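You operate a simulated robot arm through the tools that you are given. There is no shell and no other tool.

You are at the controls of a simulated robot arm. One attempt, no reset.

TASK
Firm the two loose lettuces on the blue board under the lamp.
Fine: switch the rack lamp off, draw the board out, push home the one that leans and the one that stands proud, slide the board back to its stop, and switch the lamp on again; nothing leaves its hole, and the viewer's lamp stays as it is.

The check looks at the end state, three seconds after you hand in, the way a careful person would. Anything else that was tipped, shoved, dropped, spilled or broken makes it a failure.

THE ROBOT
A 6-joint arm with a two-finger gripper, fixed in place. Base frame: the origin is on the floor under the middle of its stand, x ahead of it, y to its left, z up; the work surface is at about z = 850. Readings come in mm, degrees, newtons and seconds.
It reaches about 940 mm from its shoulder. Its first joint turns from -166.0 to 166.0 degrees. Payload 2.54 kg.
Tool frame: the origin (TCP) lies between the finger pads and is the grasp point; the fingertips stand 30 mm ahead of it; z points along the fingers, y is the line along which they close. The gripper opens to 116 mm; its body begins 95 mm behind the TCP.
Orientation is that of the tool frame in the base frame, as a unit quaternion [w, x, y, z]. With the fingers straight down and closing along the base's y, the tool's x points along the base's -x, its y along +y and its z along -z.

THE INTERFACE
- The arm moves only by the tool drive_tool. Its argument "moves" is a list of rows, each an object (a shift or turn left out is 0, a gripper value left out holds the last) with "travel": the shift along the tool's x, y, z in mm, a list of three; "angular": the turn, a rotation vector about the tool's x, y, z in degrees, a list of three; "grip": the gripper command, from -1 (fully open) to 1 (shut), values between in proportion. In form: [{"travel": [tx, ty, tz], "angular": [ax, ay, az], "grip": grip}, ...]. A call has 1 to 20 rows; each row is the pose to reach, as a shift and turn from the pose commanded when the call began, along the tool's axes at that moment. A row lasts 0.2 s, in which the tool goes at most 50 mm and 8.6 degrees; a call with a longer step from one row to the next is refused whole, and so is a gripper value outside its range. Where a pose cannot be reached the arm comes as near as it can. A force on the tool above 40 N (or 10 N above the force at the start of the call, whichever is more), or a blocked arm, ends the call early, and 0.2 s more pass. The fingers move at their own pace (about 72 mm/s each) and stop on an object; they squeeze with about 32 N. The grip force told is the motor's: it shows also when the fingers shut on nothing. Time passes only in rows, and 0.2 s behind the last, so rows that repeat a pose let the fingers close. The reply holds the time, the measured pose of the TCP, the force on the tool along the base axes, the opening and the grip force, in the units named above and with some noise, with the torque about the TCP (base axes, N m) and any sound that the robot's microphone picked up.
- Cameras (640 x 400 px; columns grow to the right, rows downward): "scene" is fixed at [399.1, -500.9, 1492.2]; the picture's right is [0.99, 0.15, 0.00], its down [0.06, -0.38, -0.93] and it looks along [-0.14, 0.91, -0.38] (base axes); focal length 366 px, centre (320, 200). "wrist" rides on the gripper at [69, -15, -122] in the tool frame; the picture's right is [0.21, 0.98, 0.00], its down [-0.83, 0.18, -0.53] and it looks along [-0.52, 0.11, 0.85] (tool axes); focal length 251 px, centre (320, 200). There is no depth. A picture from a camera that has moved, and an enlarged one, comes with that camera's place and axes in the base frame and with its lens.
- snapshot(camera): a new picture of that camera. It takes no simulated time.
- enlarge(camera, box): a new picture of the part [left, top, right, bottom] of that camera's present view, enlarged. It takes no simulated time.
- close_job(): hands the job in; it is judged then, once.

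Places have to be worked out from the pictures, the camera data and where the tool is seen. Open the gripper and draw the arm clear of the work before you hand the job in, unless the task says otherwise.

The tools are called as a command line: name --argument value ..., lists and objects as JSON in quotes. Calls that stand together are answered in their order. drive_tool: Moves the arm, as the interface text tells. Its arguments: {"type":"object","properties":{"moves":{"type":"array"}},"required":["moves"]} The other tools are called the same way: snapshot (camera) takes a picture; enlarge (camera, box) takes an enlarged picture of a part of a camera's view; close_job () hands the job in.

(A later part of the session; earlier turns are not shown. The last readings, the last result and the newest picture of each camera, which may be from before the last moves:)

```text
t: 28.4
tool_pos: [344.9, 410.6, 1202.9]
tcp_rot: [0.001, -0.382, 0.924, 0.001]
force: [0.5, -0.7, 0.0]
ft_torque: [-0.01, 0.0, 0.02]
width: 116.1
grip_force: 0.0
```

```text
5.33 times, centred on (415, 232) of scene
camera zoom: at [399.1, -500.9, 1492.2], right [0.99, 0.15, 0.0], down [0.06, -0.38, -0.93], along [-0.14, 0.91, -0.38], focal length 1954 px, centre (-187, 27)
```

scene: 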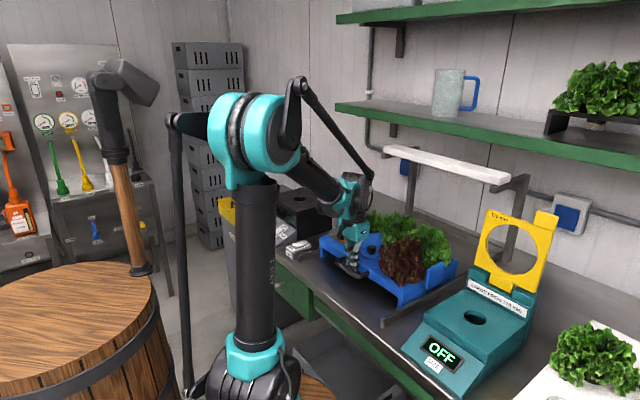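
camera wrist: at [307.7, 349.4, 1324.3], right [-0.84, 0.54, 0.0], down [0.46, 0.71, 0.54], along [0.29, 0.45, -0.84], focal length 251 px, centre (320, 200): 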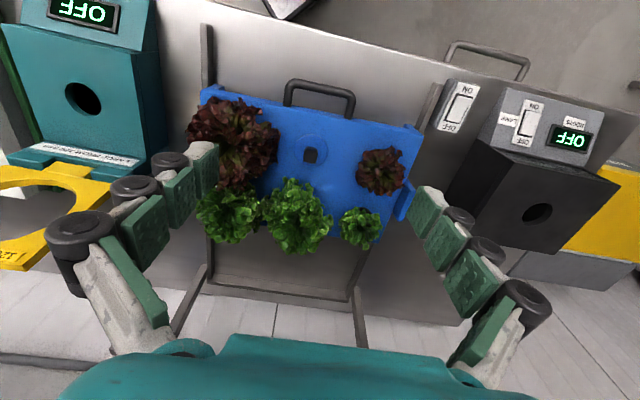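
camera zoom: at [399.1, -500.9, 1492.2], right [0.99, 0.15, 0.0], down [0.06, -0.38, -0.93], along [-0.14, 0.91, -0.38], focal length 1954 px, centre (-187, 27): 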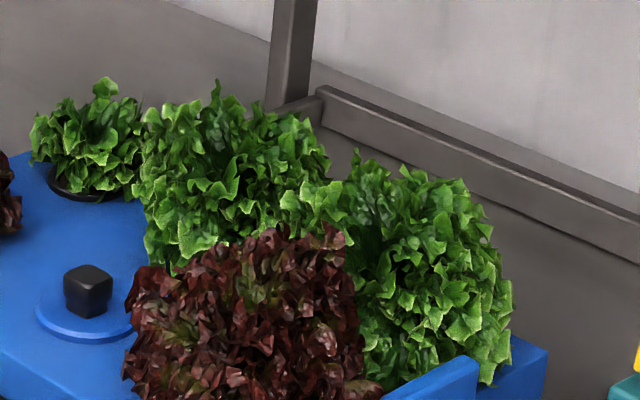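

The front-left red shows an orange band all round (proud); the leaning one isn't obvious yet. I tilt the tool and come lower in front of the board for a flatter view of the pots.

drive_tool --moves '[{"travel": [10, 7, 15], "angular": [0, -4, 0], "grip": -1}, {"travel": [22, 14, 38], "angular": [0, -9, 0]}, {"travel": [34, 22, 62], "angular": [0, -14, 0]}, {"travel": [46, 29, 88], "angular": [0, -19, 0]}, {"travel": [58, 37, 112], "angular": [0, -24, 0]}, {"travel": [70, 44, 135], "angular": [0, -29, 0]}, {"travel": [80, 50, 152], "angular": [0, -33, 0]}, {"travel": [84, 53, 160], "angular": [0, -35, 0]}, {"travel": [84, 53, 160], "angular": [0, -35, 0]}]'

snapshot --camera "wrist"

snapshot --camera "scene"

```text
t: 30.4
tool_pos: [246.4, 388.1, 1044.0]
tcp_rot: [0.278, -0.364, 0.881, 0.116]
force: [1.7, -0.5, 0.7]
ft_torque: [0.01, -0.01, 0.0]
width: 116.1
grip_force: 0.0
```

```text
taken
camera wrist: at [169.4, 287.8, 1102.8], right [-0.81, 0.57, -0.12], down [0.13, 0.39, 0.91], along [0.56, 0.73, -0.39], focal length 251 px, centre (320, 200)
```

wrist: 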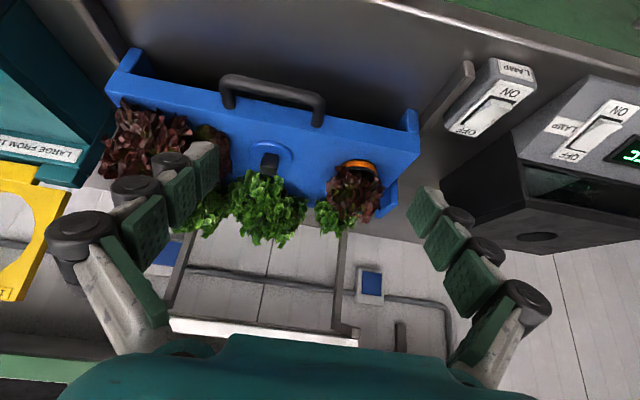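

```text
taken
```

scene: 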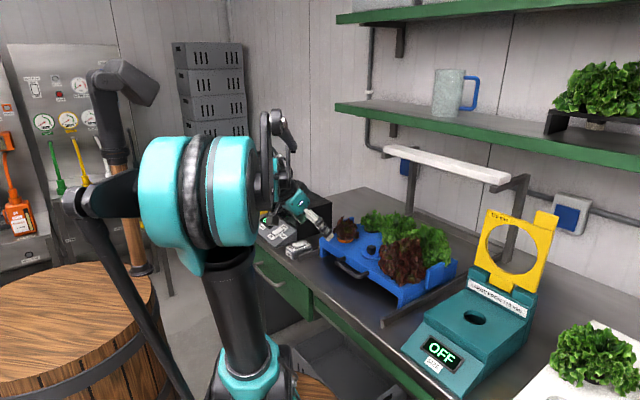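

I enlarge this flatter view (it is upside down: up in the picture is toward the robot and down).

enlarge --camera "wrist" --box '[90, 70, 430, 270]'

enlarge --camera "wrist" --box '[290, 130, 430, 250]'

enlarge --camera "wrist" --box '[90, 80, 310, 260]'

```text
1.88 times, centred on (260, 170) of wrist
camera zoom: at [169.4, 287.8, 1102.8], right [-0.81, 0.57, -0.12], down [0.13, 0.39, 0.91], along [0.56, 0.73, -0.39], focal length 473 px, centre (433, 256)
```

zoom: 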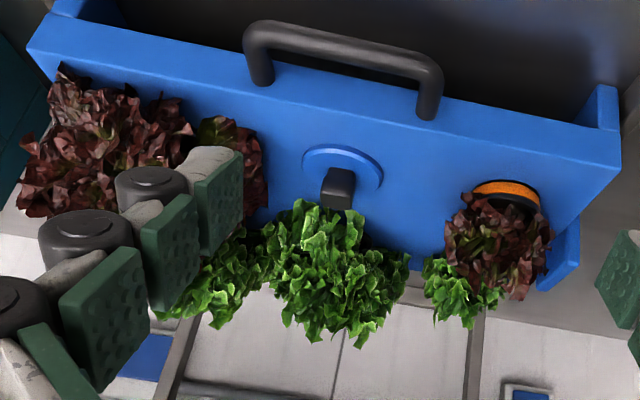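

```text
3.33 times, centred on (360, 190) of wrist
camera zoom: at [169.4, 287.8, 1102.8], right [-0.81, 0.57, -0.12], down [0.13, 0.39, 0.91], along [0.56, 0.73, -0.39], focal length 838 px, centre (187, 233)
```

zoom: 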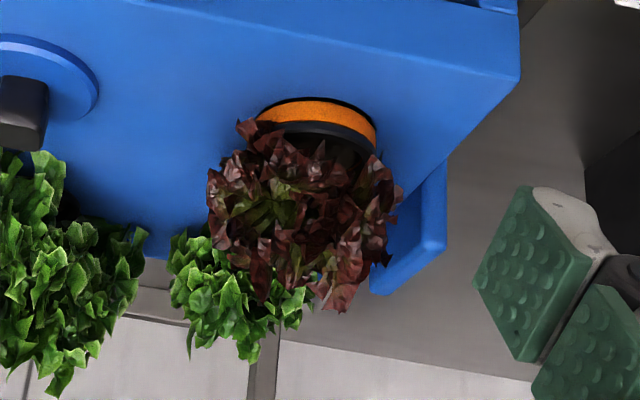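

```text
2.22 times, centred on (200, 170) of wrist
camera zoom: at [169.4, 287.8, 1102.8], right [-0.81, 0.57, -0.12], down [0.13, 0.39, 0.91], along [0.56, 0.73, -0.39], focal length 559 px, centre (587, 267)
```

zoom: 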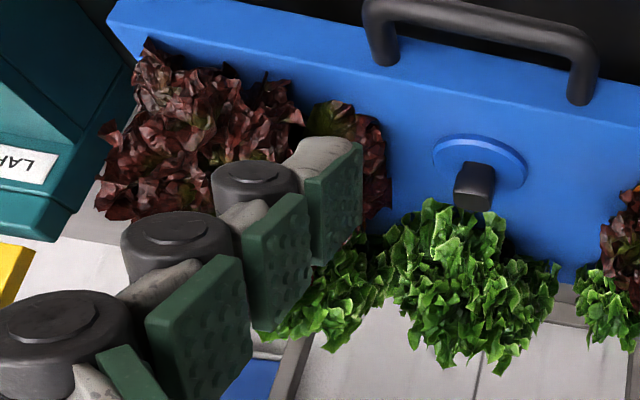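

The red front-left pot shows an uneven orange band, so it may be the leaning one. I zoom further in on each pot from the scene camera, as the arm is out of its way.

enlarge --camera "scene" --box '[334, 212, 366, 248]'

enlarge --camera "scene" --box '[358, 204, 398, 244]'

enlarge --camera "scene" --box '[376, 200, 460, 294]'

enlarge --camera "wrist" --box '[320, 140, 400, 200]'

```text
11.11 times, centred on (350, 230) of scene
camera zoom: at [399.1, -500.9, 1492.2], right [0.99, 0.15, 0.0], down [0.06, -0.38, -0.93], along [-0.14, 0.91, -0.38], focal length 4072 px, centre (-13, -133)
```

zoom: 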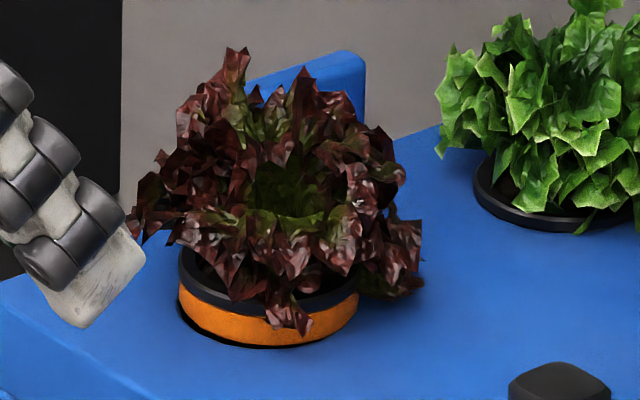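

```text
10.00 times, centred on (378, 224) of scene
camera zoom: at [399.1, -500.9, 1492.2], right [0.99, 0.15, 0.0], down [0.06, -0.38, -0.93], along [-0.14, 0.91, -0.38], focal length 3664 px, centre (-260, -40)
```

zoom: 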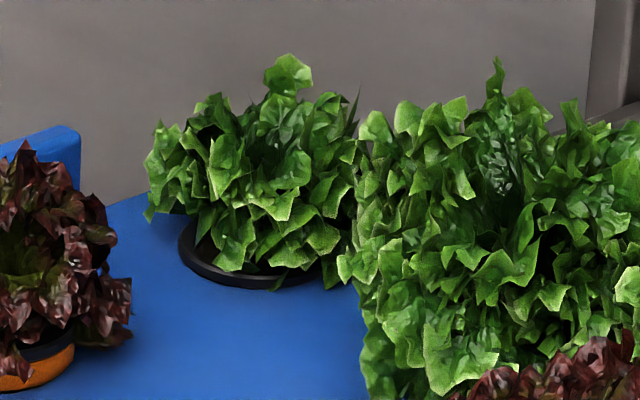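

```text
4.26 times, centred on (418, 247) of scene
camera zoom: at [399.1, -500.9, 1492.2], right [0.99, 0.15, 0.0], down [0.06, -0.38, -0.93], along [-0.14, 0.91, -0.38], focal length 1559 px, centre (-97, 0)
```

zoom: 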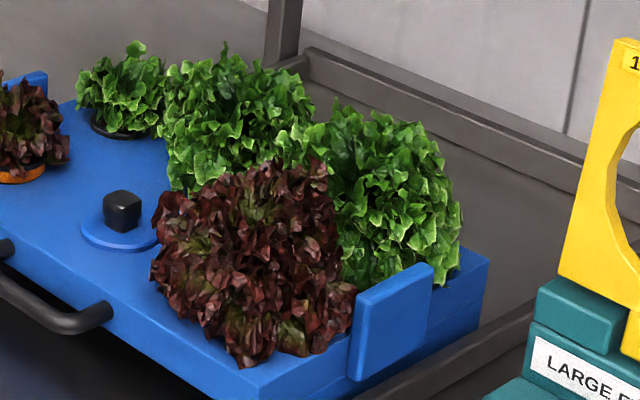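

```text
6.67 times, centred on (360, 170) of wrist
camera zoom: at [169.4, 287.8, 1102.8], right [-0.81, 0.57, -0.12], down [0.13, 0.39, 0.91], along [0.56, 0.73, -0.39], focal length 1676 px, centre (53, 400)
```

zoom: 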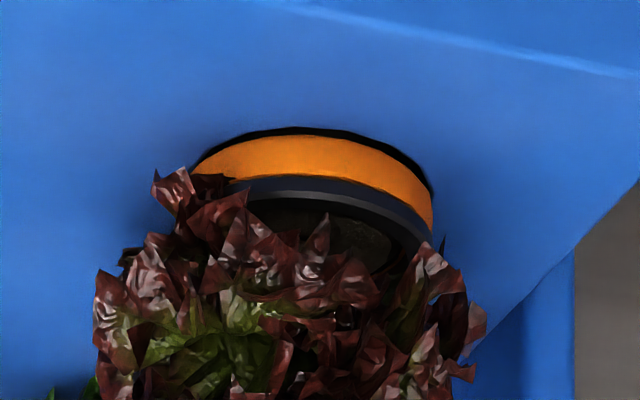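

Red front-left looks raised and slightly tilted; the big ones hide their pots. I move sideways to look at the two plants at the right from the front.

drive_tool --moves '[{"travel": [0, -20, 0], "grip": -1}, {"travel": [0, -55, 0]}, {"travel": [0, -95, 0]}, {"travel": [0, -130, 0]}, {"travel": [0, -155, 0]}, {"travel": [0, -165, 0]}, {"travel": [0, -165, 0]}]'

snapshot --camera "wrist"

enlarge --camera "wrist" --box '[220, 90, 460, 270]'

```text
t: 31.9
tool_pos: [364.2, 271.9, 1042.5]
tcp_rot: [0.279, -0.364, 0.881, 0.116]
force: [-0.4, -0.2, 0.6]
ft_torque: [0.02, -0.03, 0.0]
width: 116.1
grip_force: 0.1
```

```text
taken
camera wrist: at [287.0, 170.8, 1102.6], right [-0.81, 0.57, -0.12], down [0.13, 0.39, 0.91], along [0.56, 0.73, -0.39], focal length 251 px, centre (320, 200)
```

wrist: 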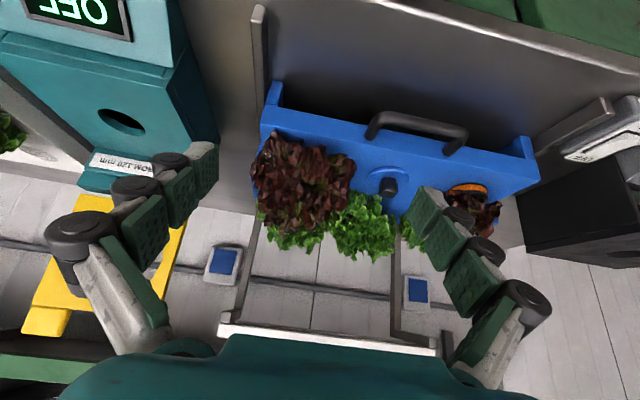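

```text
2.22 times, centred on (340, 180) of wrist
camera zoom: at [287.0, 170.8, 1102.6], right [-0.81, 0.57, -0.12], down [0.13, 0.39, 0.91], along [0.56, 0.73, -0.39], focal length 559 px, centre (276, 244)
```

zoom: 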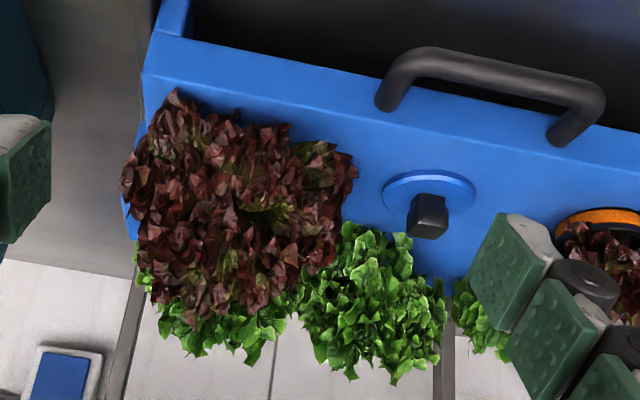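

From here the red plant hides the one behind it. I lower the camera for a flatter look under the leaves (tips stay well clear of the handle).

drive_tool --moves '[{"travel": [8, 0, 12], "grip": -1}, {"travel": [20, 0, 28]}, {"travel": [33, 0, 47]}, {"travel": [46, 0, 66]}, {"travel": [54, 0, 77]}, {"travel": [57, 0, 82]}, {"travel": [57, 0, 82]}]'

snapshot --camera "wrist"

enlarge --camera "wrist" --box '[220, 110, 460, 290]'

```text
t: 33.5
tool_pos: [365.3, 273.7, 942.1]
tcp_rot: [0.278, -0.365, 0.881, 0.116]
force: [-0.1, -0.2, -0.5]
ft_torque: [-0.02, 0.03, -0.01]
width: 115.8
grip_force: 0.1
```

```text
taken
camera wrist: at [286.8, 172.8, 1002.4], right [-0.81, 0.57, -0.12], down [0.13, 0.39, 0.91], along [0.56, 0.73, -0.39], focal length 251 px, centre (320, 200)
```

wrist: 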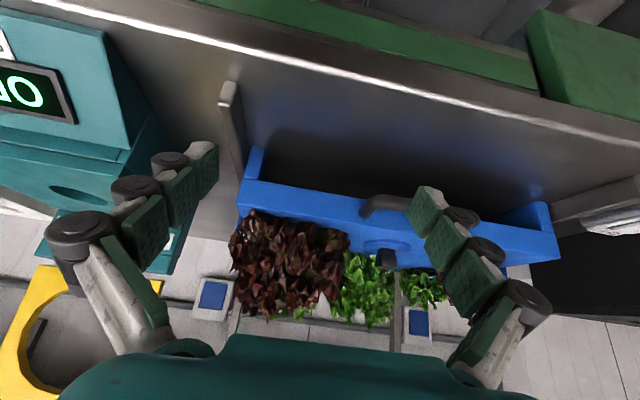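

```text
2.22 times, centred on (340, 200) of wrist
camera zoom: at [286.8, 172.8, 1002.4], right [-0.81, 0.57, -0.12], down [0.13, 0.39, 0.91], along [0.56, 0.73, -0.39], focal length 559 px, centre (276, 200)
```

zoom: 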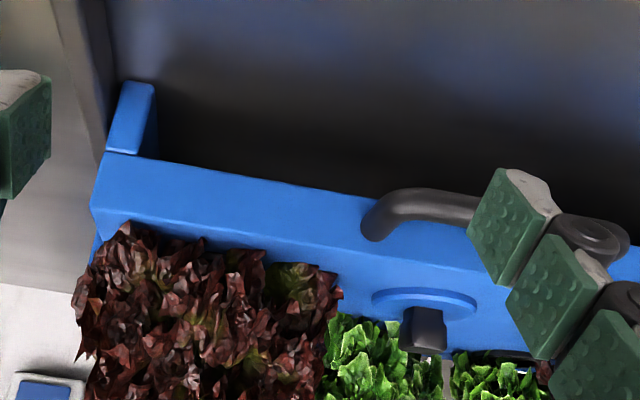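

The leaves hide the pots even from here. I go up and take straight-down views over the large plants.

drive_tool --moves '[{"travel": [-17, 0, -25], "grip": -1}, {"travel": [-40, 0, -57]}, {"travel": [-63, 0, -90]}, {"travel": [-86, 0, -123]}, {"travel": [-107, 0, -152]}, {"travel": [-120, 3, -163], "angular": [0, 3, 0]}, {"travel": [-150, 10, -150], "angular": [0, 8, 0]}, {"travel": [-180, 18, -136], "angular": [0, 13, 0]}, {"travel": [-212, 27, -120], "angular": [0, 18, 0]}, {"travel": [-244, 36, -104], "angular": [0, 23, 0]}, {"travel": [-276, 44, -87], "angular": [0, 28, 0]}, {"travel": [-305, 50, -71], "angular": [0, 32, 0]}, {"travel": [-328, 54, -59], "angular": [0, 35, 0]}, {"travel": [-339, 55, -53], "angular": [0, 35, 0]}, {"travel": [-339, 55, -53], "angular": [0, 35, 0]}]'

snapshot --camera "wrist"

snapshot --camera "scene"

```text
t: 36.8
tool_pos: [499.5, 488.1, 1179.6]
tcp_rot: [0.001, -0.383, 0.924, 0.001]
force: [0.2, -0.5, 0.4]
ft_torque: [-0.01, 0.01, 0.04]
width: 116.0
grip_force: 0.1
```

```text
taken
camera wrist: at [462.4, 426.9, 1301.3], right [-0.84, 0.54, 0.0], down [0.46, 0.71, 0.54], along [0.29, 0.45, -0.84], focal length 251 px, centre (320, 200)
```

wrist: 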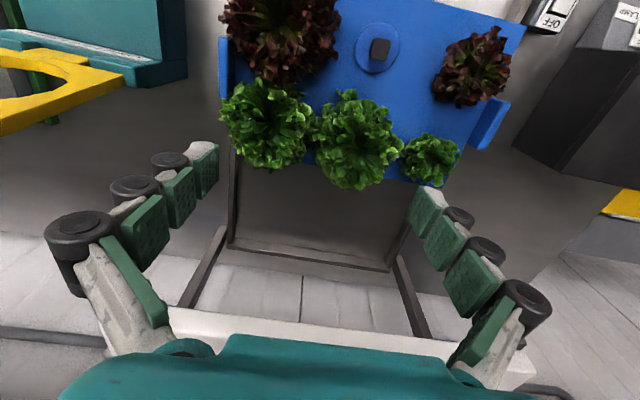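

```text
taken
```

scene: 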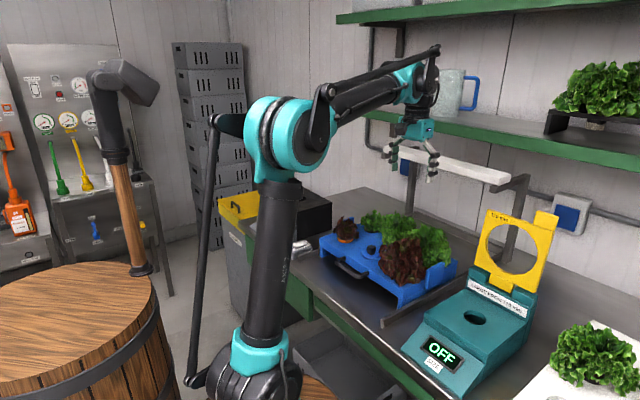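

enlarge --camera "wrist" --box '[210, 0, 410, 200]'

enlarge --camera "wrist" --box '[300, 70, 400, 200]'

enlarge --camera "wrist" --box '[210, 70, 320, 180]'

enlarge --camera "wrist" --box '[390, 10, 530, 200]'

```text
2.00 times, centred on (310, 100) of wrist
camera zoom: at [462.4, 426.9, 1301.3], right [-0.84, 0.54, 0.0], down [0.46, 0.71, 0.54], along [0.29, 0.45, -0.84], focal length 503 px, centre (340, 400)
```

zoom: 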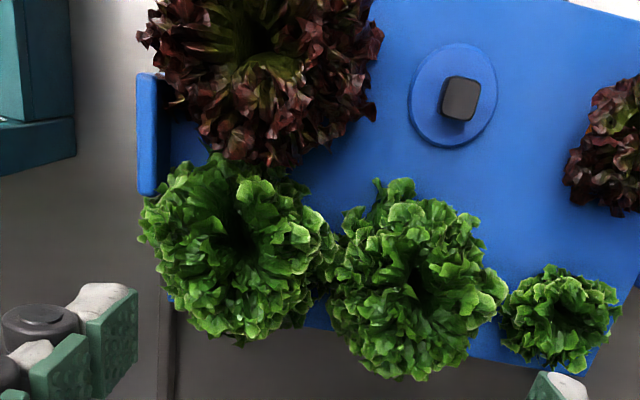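

```text
3.08 times, centred on (350, 135) of wrist
camera zoom: at [462.4, 426.9, 1301.3], right [-0.84, 0.54, 0.0], down [0.46, 0.71, 0.54], along [0.29, 0.45, -0.84], focal length 774 px, centre (228, 400)
```

zoom: 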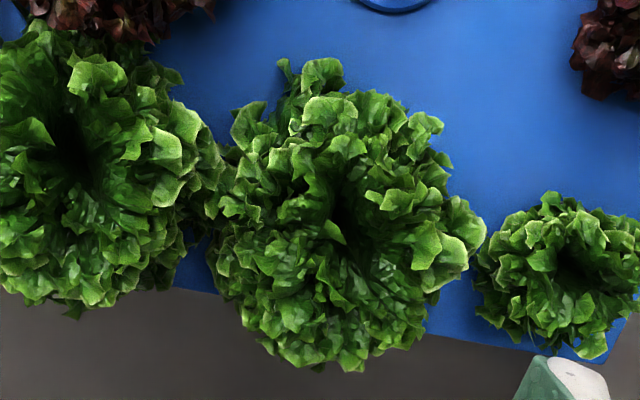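

```text
3.64 times, centred on (265, 125) of wrist
camera zoom: at [462.4, 426.9, 1301.3], right [-0.84, 0.54, 0.0], down [0.46, 0.71, 0.54], along [0.29, 0.45, -0.84], focal length 914 px, centre (520, 473)
```

zoom: 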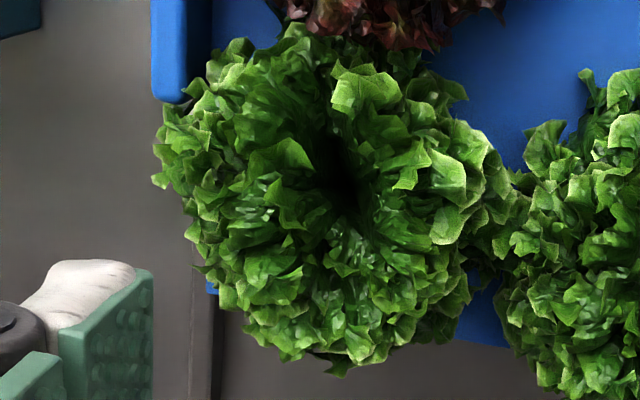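

```text
2.11 times, centred on (460, 105) of wrist
camera zoom: at [462.4, 426.9, 1301.3], right [-0.84, 0.54, 0.0], down [0.46, 0.71, 0.54], along [0.29, 0.45, -0.84], focal length 529 px, centre (25, 400)
```

zoom: 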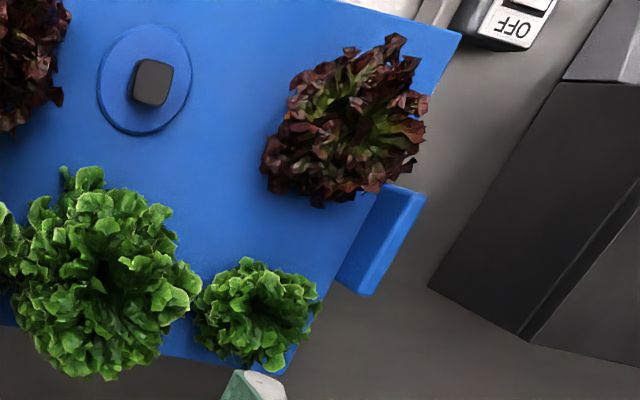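

Hearts of the green plants sit over their holes; nothing decisive for the large ones yet. I zoom in harder on the pot rims and leaf bases from the scene camera.

enlarge --camera "scene" --box '[340, 230, 356, 244]'

enlarge --camera "scene" --box '[362, 218, 382, 236]'

enlarge --camera "scene" --box '[376, 235, 430, 290]'

enlarge --camera "scene" --box '[410, 215, 460, 270]'

enlarge --camera "scene" --box '[376, 205, 420, 250]'

```text
16.00 times, centred on (348, 237) of scene
camera zoom: at [399.1, -500.9, 1492.2], right [0.99, 0.15, 0.0], down [0.06, -0.38, -0.93], along [-0.14, 0.91, -0.38], focal length 5863 px, centre (-128, -392)
```

zoom: 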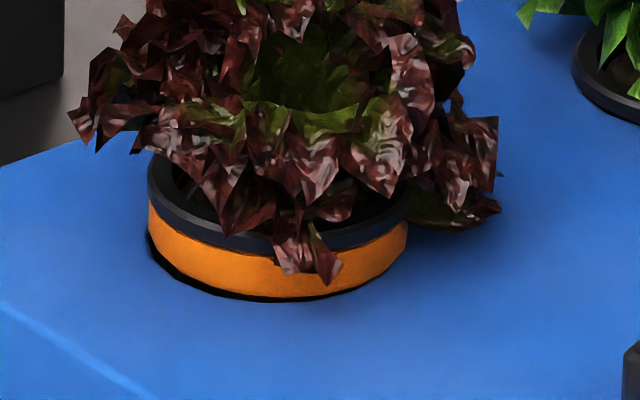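

```text
16.00 times, centred on (372, 227) of scene
camera zoom: at [399.1, -500.9, 1492.2], right [0.99, 0.15, 0.0], down [0.06, -0.38, -0.93], along [-0.14, 0.91, -0.38], focal length 5863 px, centre (-512, -232)
```

zoom: 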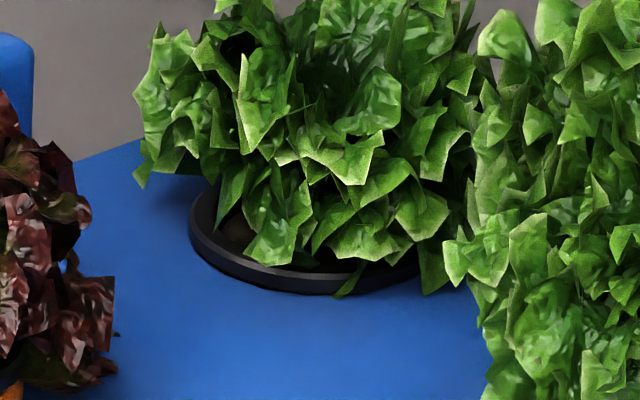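

```text
7.27 times, centred on (403, 262) of scene
camera zoom: at [399.1, -500.9, 1492.2], right [0.99, 0.15, 0.0], down [0.06, -0.38, -0.93], along [-0.14, 0.91, -0.38], focal length 2665 px, centre (-284, -254)
```

zoom: 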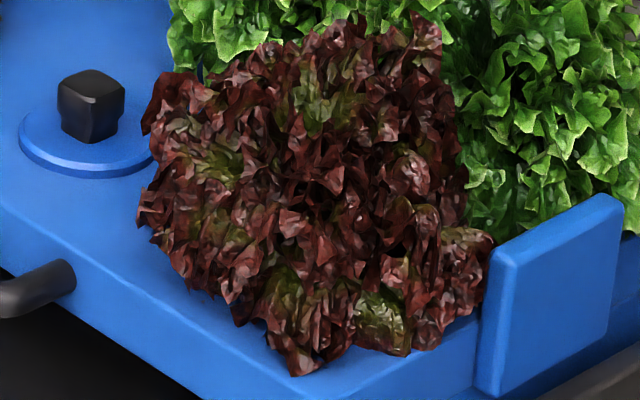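

```text
7.27 times, centred on (435, 242) of scene
camera zoom: at [399.1, -500.9, 1492.2], right [0.99, 0.15, 0.0], down [0.06, -0.38, -0.93], along [-0.14, 0.91, -0.38], focal length 2665 px, centre (-516, -109)
```

zoom: 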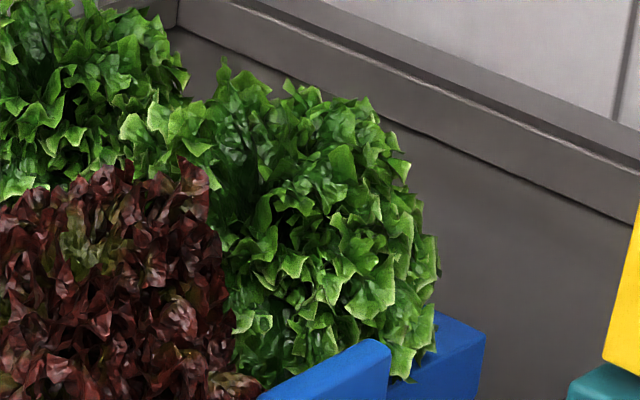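

```text
8.89 times, centred on (398, 228) of scene
camera zoom: at [399.1, -500.9, 1492.2], right [0.99, 0.15, 0.0], down [0.06, -0.38, -0.93], along [-0.14, 0.91, -0.38], focal length 3257 px, centre (-373, -44)
```

zoom: 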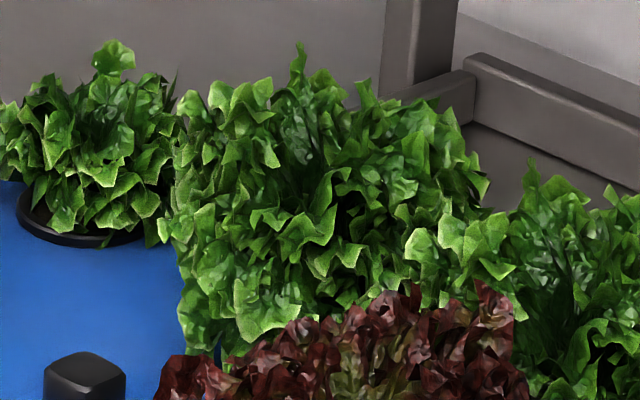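

The red front-left pot is clearly not home (band raised about 10 mm on the near side, about 5 mm on the far side). I move over it (hole near u=618, v=-161) with closed fingers, to press it first and learn how a loose pot behaves.

drive_tool --moves '[{"travel": [8, 17, 5], "grip": 1}, {"travel": [22, 47, 12]}, {"travel": [38, 82, 25]}, {"travel": [54, 116, 42]}, {"travel": [68, 146, 60]}, {"travel": [77, 163, 75]}, {"travel": [80, 169, 88]}, {"travel": [80, 169, 95]}, {"travel": [80, 169, 95]}]'

snapshot --camera "wrist"

enlarge --camera "scene" --box '[310, 180, 390, 260]'

```text
t: 38.8
tool_pos: [323.2, 548.6, 1085.6]
tcp_rot: [0.0, -0.384, 0.923, 0.002]
force: [-0.1, 0.7, -0.4]
ft_torque: [-0.01, 0.01, -0.03]
width: 0.0
grip_force: 28.6
```

```text
taken
camera wrist: at [286.9, 487.9, 1206.7], right [-0.84, 0.54, 0.0], down [0.46, 0.71, 0.54], along [0.29, 0.45, -0.84], focal length 251 px, centre (320, 200)
```

wrist: 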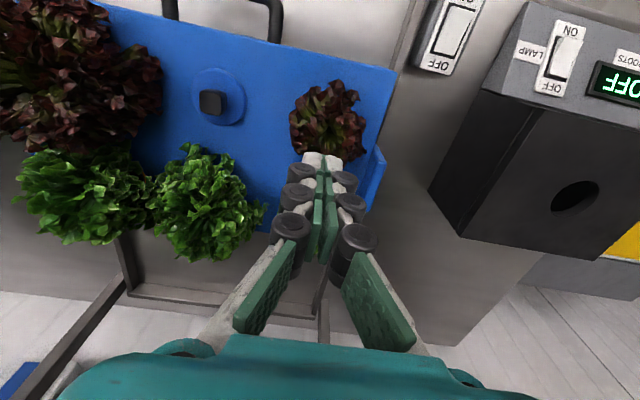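

```text
5.00 times, centred on (350, 220) of scene
camera zoom: at [399.1, -500.9, 1492.2], right [0.99, 0.15, 0.0], down [0.06, -0.38, -0.93], along [-0.14, 0.91, -0.38], focal length 1832 px, centre (170, 100)
```

zoom: 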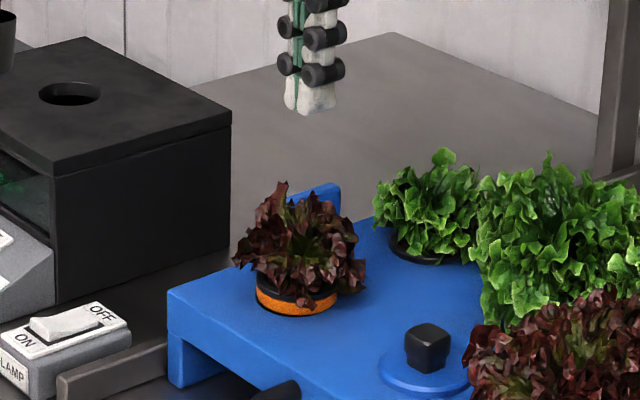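

Positioned over the red plant. I zoom in on it once more from above before touching.

enlarge --camera "wrist" --box '[270, 60, 390, 180]'

enlarge --camera "wrist" --box '[0, 0, 280, 270]'

```text
3.33 times, centred on (330, 120) of wrist
camera zoom: at [286.9, 487.9, 1206.7], right [-0.84, 0.54, 0.0], down [0.46, 0.71, 0.54], along [0.29, 0.45, -0.84], focal length 838 px, centre (287, 467)
```

zoom: 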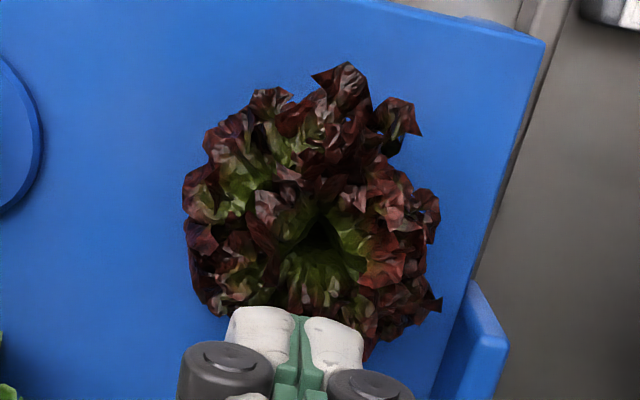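

```text
1.48 times, centred on (140, 135) of wrist
camera zoom: at [286.9, 487.9, 1206.7], right [-0.84, 0.54, 0.0], down [0.46, 0.71, 0.54], along [0.29, 0.45, -0.84], focal length 372 px, centre (587, 296)
```

zoom: 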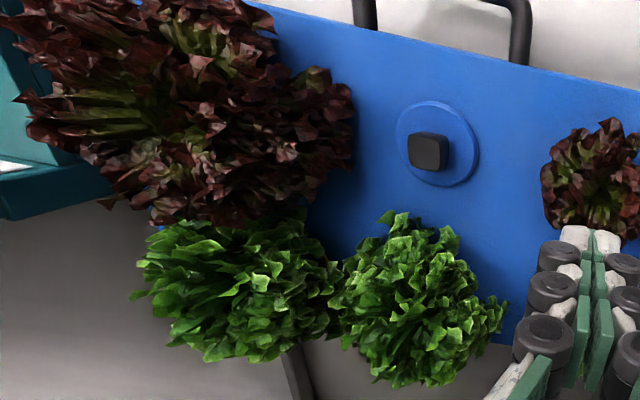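

Heart of the red plant is near (620, -165). I go down in stages, reading the force.

drive_tool --moves '[{"travel": [-2.5, 4, 15], "grip": 1}, {"travel": [-2.5, 4, 32]}, {"travel": [-2.5, 4, 48]}, {"travel": [-2.5, 4, 58]}, {"travel": [-2.5, 4, 64]}, {"travel": [-2.5, 4, 68]}, {"travel": [-2.5, 4, 68]}]'

enlarge --camera "scene" --box '[325, 200, 375, 250]'

```text
t: 40.4
tool_pos: [323.2, 554.2, 1016.2]
tcp_rot: [-0.001, -0.383, 0.924, 0.001]
force: [0.1, 0.1, 0.2]
ft_torque: [0.02, 0.01, 0.01]
width: 0.1
grip_force: 28.7
```

```text
8.00 times, centred on (350, 225) of scene
camera zoom: at [399.1, -500.9, 1492.2], right [0.99, 0.15, 0.0], down [0.06, -0.38, -0.93], along [-0.14, 0.91, -0.38], focal length 2932 px, centre (80, 0)
```

zoom: 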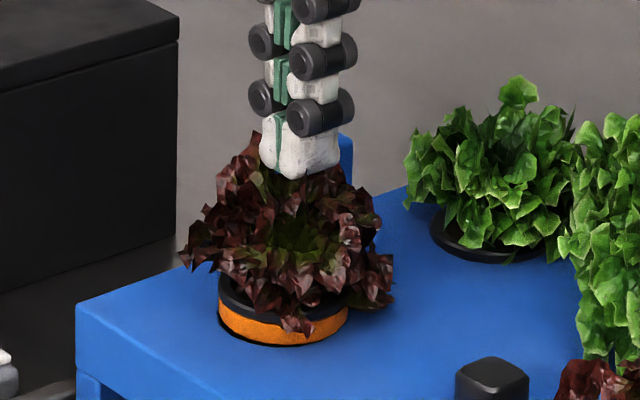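

No contact yet at tip z=986. I go on down slowly.

drive_tool --moves '[{"travel": [0, 0, 4], "grip": 1}, {"travel": [0, 0, 8]}, {"travel": [0, 0, 12]}, {"travel": [0, 0, 16]}, {"travel": [0, 0, 20]}, {"travel": [0, 0, 20]}]'

enlarge --camera "scene" --box '[325, 200, 375, 250]'

```text
t: 41.8
tool_pos: [323.0, 553.9, 997.7]
tcp_rot: [0.001, -0.383, 0.924, 0.002]
force: [-0.5, 0.3, -0.3]
ft_torque: [-0.01, -0.02, 0.0]
width: 0.1
grip_force: 28.7
```

```text
8.00 times, centred on (350, 225) of scene
camera zoom: at [399.1, -500.9, 1492.2], right [0.99, 0.15, 0.0], down [0.06, -0.38, -0.93], along [-0.14, 0.91, -0.38], focal length 2932 px, centre (80, 0)
```

zoom: 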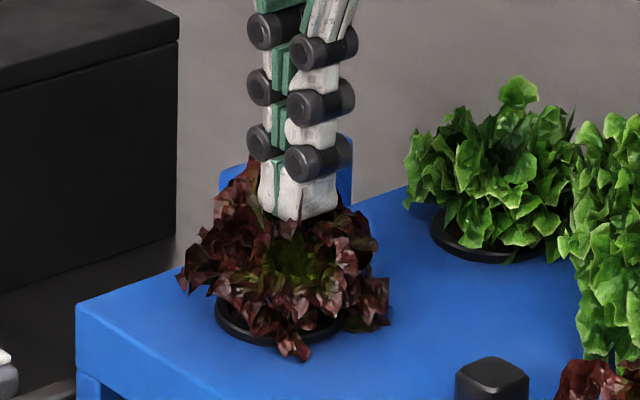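

The red pot dropped down with hardly any force; its rim now lies at the board. I press a few millimetres more to be sure that it is seated.

drive_tool --moves '[{"travel": [0, 0, 2], "grip": 1}, {"travel": [0, 0, 4]}, {"travel": [0, 0, 6]}, {"travel": [0, 0, 6]}]'

enlarge --camera "scene" --box '[340, 226, 364, 248]'

```text
t: 42.7
tool_pos: [323.4, 554.3, 993.7]
tcp_rot: [0.002, -0.383, 0.924, 0.0]
force: [-0.1, -2.6, 17.1]
ft_torque: [-0.09, 0.08, 0.02]
width: 6.2
grip_force: 28.6
stopped in row 4: the force on the tool passed its limit at 42 N (the readings are from after the stop); the commanded pose is now the measured one
```

```text
16.00 times, centred on (352, 237) of scene
camera zoom: at [399.1, -500.9, 1492.2], right [0.99, 0.15, 0.0], down [0.06, -0.38, -0.93], along [-0.14, 0.91, -0.38], focal length 5863 px, centre (-192, -392)
```

zoom: 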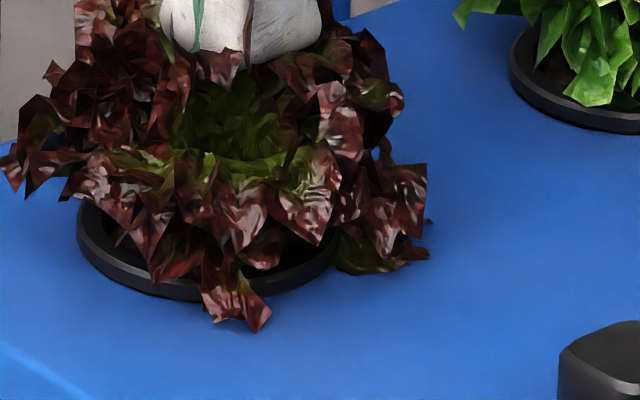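

A firm stop at tip z≈964: the red pot is home, no orange visible. I lift off and check that it stays.

drive_tool --moves '[{"travel": [0, 0, -4], "grip": 1}, {"travel": [0, 0, -15]}, {"travel": [0, 0, -40]}, {"travel": [0, 0, -75]}, {"travel": [0, 0, -110]}, {"travel": [0, 0, -130]}, {"travel": [0, 0, -130]}]'

enlarge --camera "scene" --box '[330, 200, 390, 250]'

snapshot --camera "wrist"

enlarge --camera "scene" --box '[360, 190, 470, 290]'

```text
t: 44.3
tool_pos: [323.6, 553.9, 1122.6]
tcp_rot: [0.001, -0.383, 0.924, 0.0]
force: [0.5, 0.3, 0.2]
ft_torque: [0.0, 0.02, 0.03]
width: 0.0
grip_force: 29.0
```

```text
8.00 times, centred on (360, 225) of scene
camera zoom: at [399.1, -500.9, 1492.2], right [0.99, 0.15, 0.0], down [0.06, -0.38, -0.93], along [-0.14, 0.91, -0.38], focal length 2932 px, centre (0, 0)
```

zoom: 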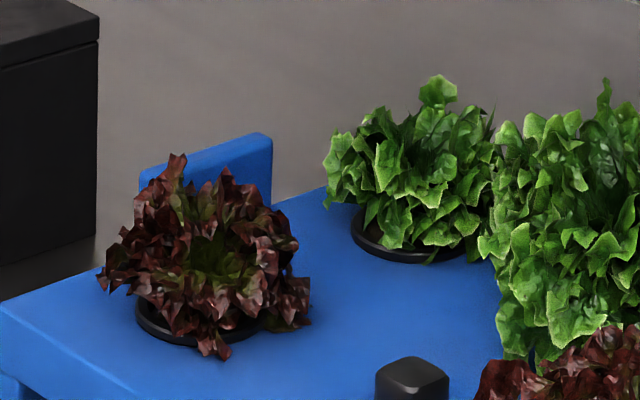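

```text
taken
camera wrist: at [286.3, 493.5, 1244.6], right [-0.84, 0.54, 0.0], down [0.46, 0.71, 0.54], along [0.29, 0.45, -0.84], focal length 251 px, centre (320, 200)
```

wrist: 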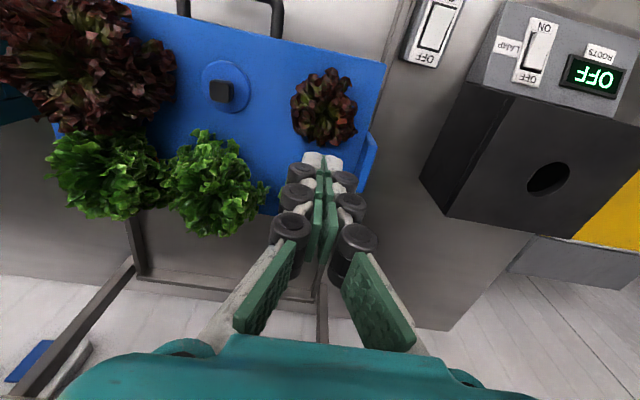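

```text
4.00 times, centred on (415, 240) of scene
camera zoom: at [399.1, -500.9, 1492.2], right [0.99, 0.15, 0.0], down [0.06, -0.38, -0.93], along [-0.14, 0.91, -0.38], focal length 1466 px, centre (-60, 40)
```

zoom: 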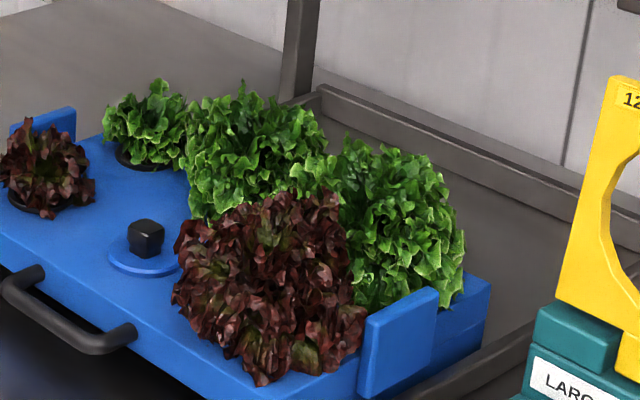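

The red front-left pot stays home, like the green one behind it. Now I look straight down at the large red one at the right to check it for lean or height.

drive_tool --moves '[{"travel": [-3, -15, -8], "grip": -1}, {"travel": [-8, -40, -20]}, {"travel": [-15, -75, -32]}, {"travel": [-22, -110, -42]}, {"travel": [-30, -145, -50]}, {"travel": [-36, -175, -56]}, {"travel": [-40, -198, -58]}, {"travel": [-42, -210, -58]}, {"travel": [-42, -210, -58]}]'

snapshot --camera "wrist"

enlarge --camera "wrist" --box '[220, 20, 400, 160]'

enlarge --camera "wrist" --box '[200, 40, 440, 240]'

```text
t: 46.3
tool_pos: [501.6, 434.9, 1180.1]
tcp_rot: [0.001, -0.383, 0.924, 0.001]
force: [0.3, -0.6, 0.1]
ft_torque: [0.02, -0.03, -0.01]
width: 115.9
grip_force: 0.1
```

```text
taken
camera wrist: at [464.3, 374.4, 1301.6], right [-0.84, 0.54, 0.0], down [0.46, 0.71, 0.54], along [0.29, 0.45, -0.84], focal length 251 px, centre (320, 200)
```

wrist: 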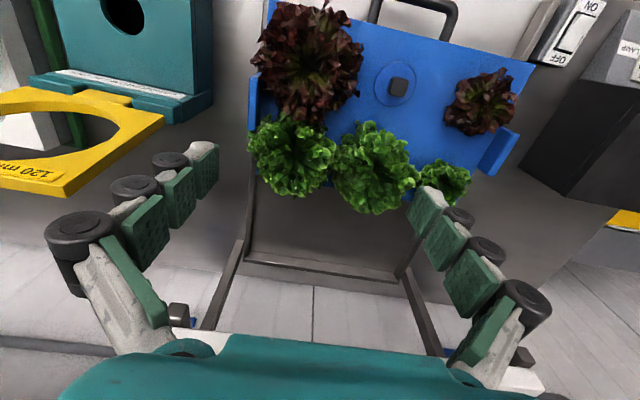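

```text
2.86 times, centred on (310, 90) of wrist
camera zoom: at [464.3, 374.4, 1301.6], right [-0.84, 0.54, 0.0], down [0.46, 0.71, 0.54], along [0.29, 0.45, -0.84], focal length 718 px, centre (349, 514)
```

zoom: 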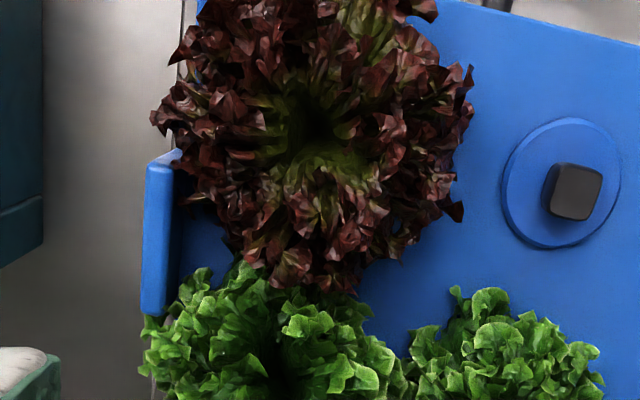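

```text
2.00 times, centred on (320, 140) of wrist
camera zoom: at [464.3, 374.4, 1301.6], right [-0.84, 0.54, 0.0], down [0.46, 0.71, 0.54], along [0.29, 0.45, -0.84], focal length 503 px, centre (320, 320)
```

zoom: 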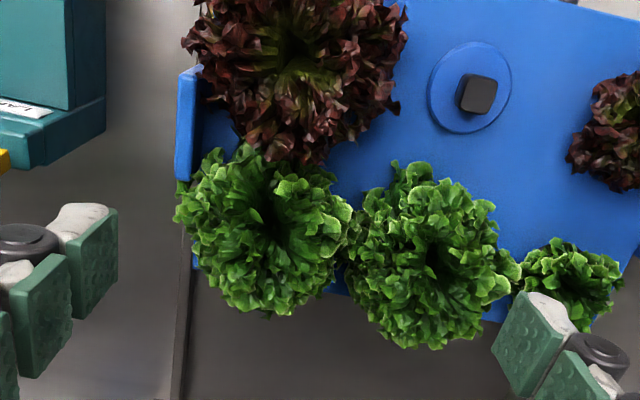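

The hearts are near their holes from above, so lean must be judged from the side. I swing round to the front-left at about z=1020 to look diagonally across the board over the small plants.

drive_tool --moves '[{"travel": [4, 11, 0], "angular": [1.2, -2.6, 3.9], "grip": -1}, {"travel": [12, 33, 0], "angular": [2.6, -5.6, 8.2]}, {"travel": [22, 61, 5], "angular": [4.1, -8.8, 13.1]}, {"travel": [32, 91, 12], "angular": [5.8, -12.4, 18.4]}, {"travel": [44, 124, 22], "angular": [7.6, -16.4, 24.2]}, {"travel": [56, 157, 38], "angular": [9.5, -20.3, 30.0]}, {"travel": [68, 190, 60], "angular": [11.3, -24.2, 35.8]}, {"travel": [78, 221, 85], "angular": [13.0, -27.8, 41.1]}, {"travel": [87, 246, 110], "angular": [14.3, -30.7, 45.5]}, {"travel": [94, 265, 135], "angular": [15.3, -32.7, 48.4]}, {"travel": [98, 276, 152], "angular": [15.3, -32.7, 48.4]}, {"travel": [98, 276, 160], "angular": [15.3, -32.7, 48.4]}, {"travel": [98, 276, 160], "angular": [15.3, -32.7, 48.4]}]'

snapshot --camera "wrist"

snapshot --camera "scene"

```text
t: 49.1
tool_pos: [236.3, 561.3, 1018.9]
tcp_rot: [0.302, 0.042, 0.952, -0.012]
force: [-0.4, 0.0, -0.3]
ft_torque: [0.0, 0.01, -0.03]
width: 115.7
grip_force: 0.0
```

```text
taken
camera wrist: at [110.2, 556.3, 1080.6], right [-0.09, 0.99, -0.12], down [0.38, 0.15, 0.91], along [0.92, 0.03, -0.39], focal length 251 px, centre (320, 200)
```

wrist: 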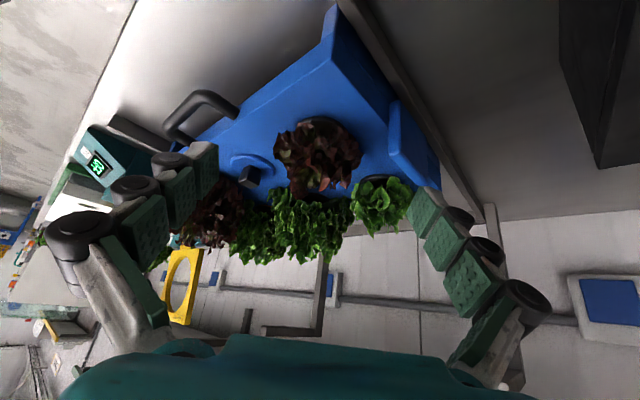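

```text
taken
```

scene: 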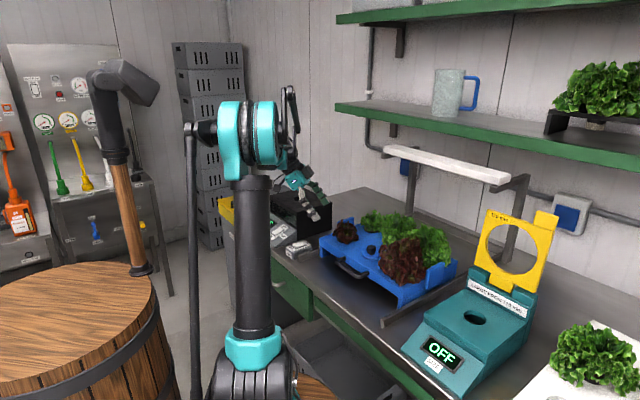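

I enlarge this diagonal view of the plants.

enlarge --camera "wrist" --box '[170, 90, 440, 280]'

enlarge --camera "wrist" --box '[170, 150, 350, 280]'

enlarge --camera "wrist" --box '[330, 150, 430, 250]'

```text
2.11 times, centred on (305, 185) of wrist
camera zoom: at [110.2, 556.3, 1080.6], right [-0.09, 0.99, -0.12], down [0.38, 0.15, 0.91], along [0.92, 0.03, -0.39], focal length 529 px, centre (352, 232)
```

zoom: 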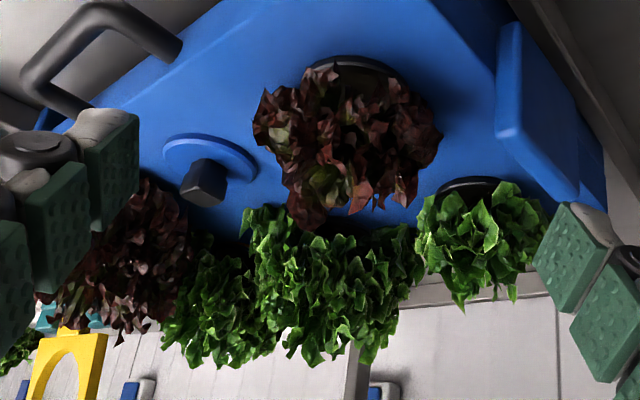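

```text
3.08 times, centred on (260, 215) of wrist
camera zoom: at [110.2, 556.3, 1080.6], right [-0.09, 0.99, -0.12], down [0.38, 0.15, 0.91], along [0.92, 0.03, -0.39], focal length 774 px, centre (505, 154)
```

zoom: 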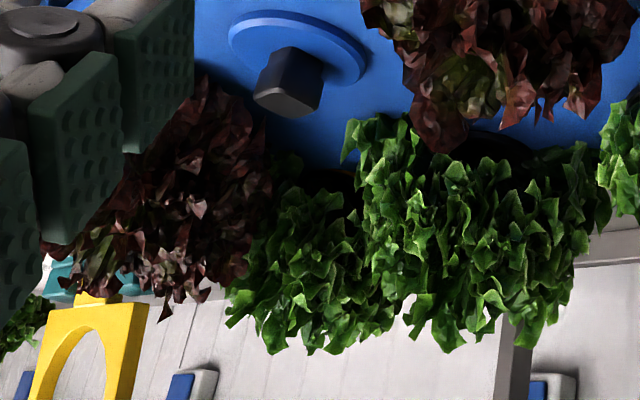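

```text
4.00 times, centred on (380, 200) of wrist
camera zoom: at [110.2, 556.3, 1080.6], right [-0.09, 0.99, -0.12], down [0.38, 0.15, 0.91], along [0.92, 0.03, -0.39], focal length 1006 px, centre (80, 200)
```

zoom: 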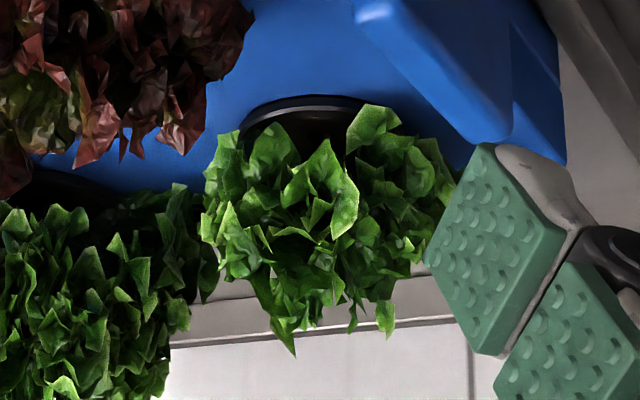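

There is a dark pot edge visible under the middle green plant; I zoom in there and on the right-hand green one.

enlarge --camera "wrist" --box '[280, 170, 370, 230]'

enlarge --camera "wrist" --box '[220, 170, 300, 240]'

enlarge --camera "wrist" --box '[180, 150, 250, 220]'

```text
6.67 times, centred on (325, 200) of wrist
camera zoom: at [110.2, 556.3, 1080.6], right [-0.09, 0.99, -0.12], down [0.38, 0.15, 0.91], along [0.92, 0.03, -0.39], focal length 1676 px, centre (287, 200)
```

zoom: 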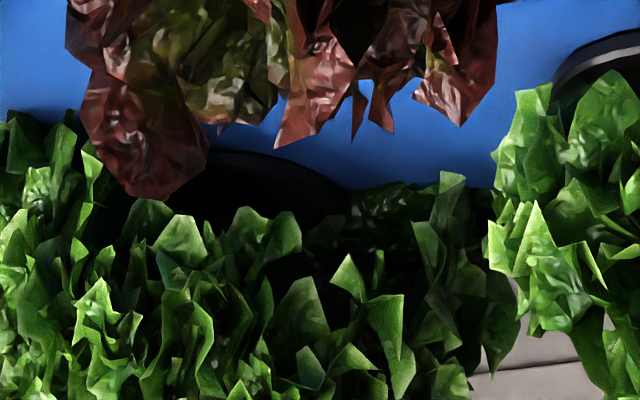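

```text
5.71 times, centred on (260, 205) of wrist
camera zoom: at [110.2, 556.3, 1080.6], right [-0.09, 0.99, -0.12], down [0.38, 0.15, 0.91], along [0.92, 0.03, -0.39], focal length 1437 px, centre (663, 171)
```

zoom: 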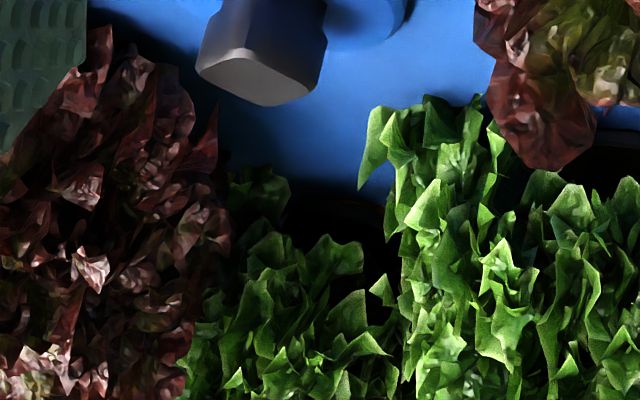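

```text
5.71 times, centred on (215, 185) of wrist
camera zoom: at [110.2, 556.3, 1080.6], right [-0.09, 0.99, -0.12], down [0.38, 0.15, 0.91], along [0.92, 0.03, -0.39], focal length 1437 px, centre (920, 286)
```

zoom: 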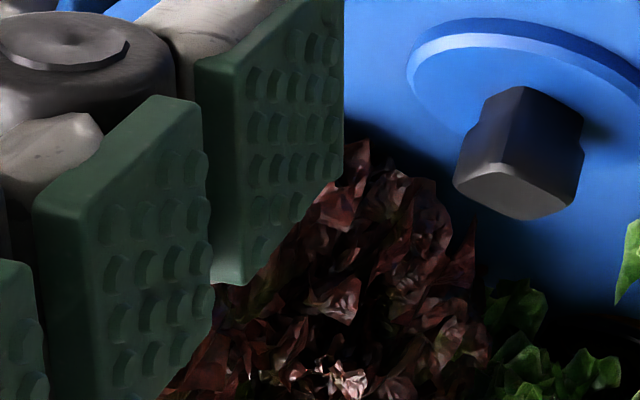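

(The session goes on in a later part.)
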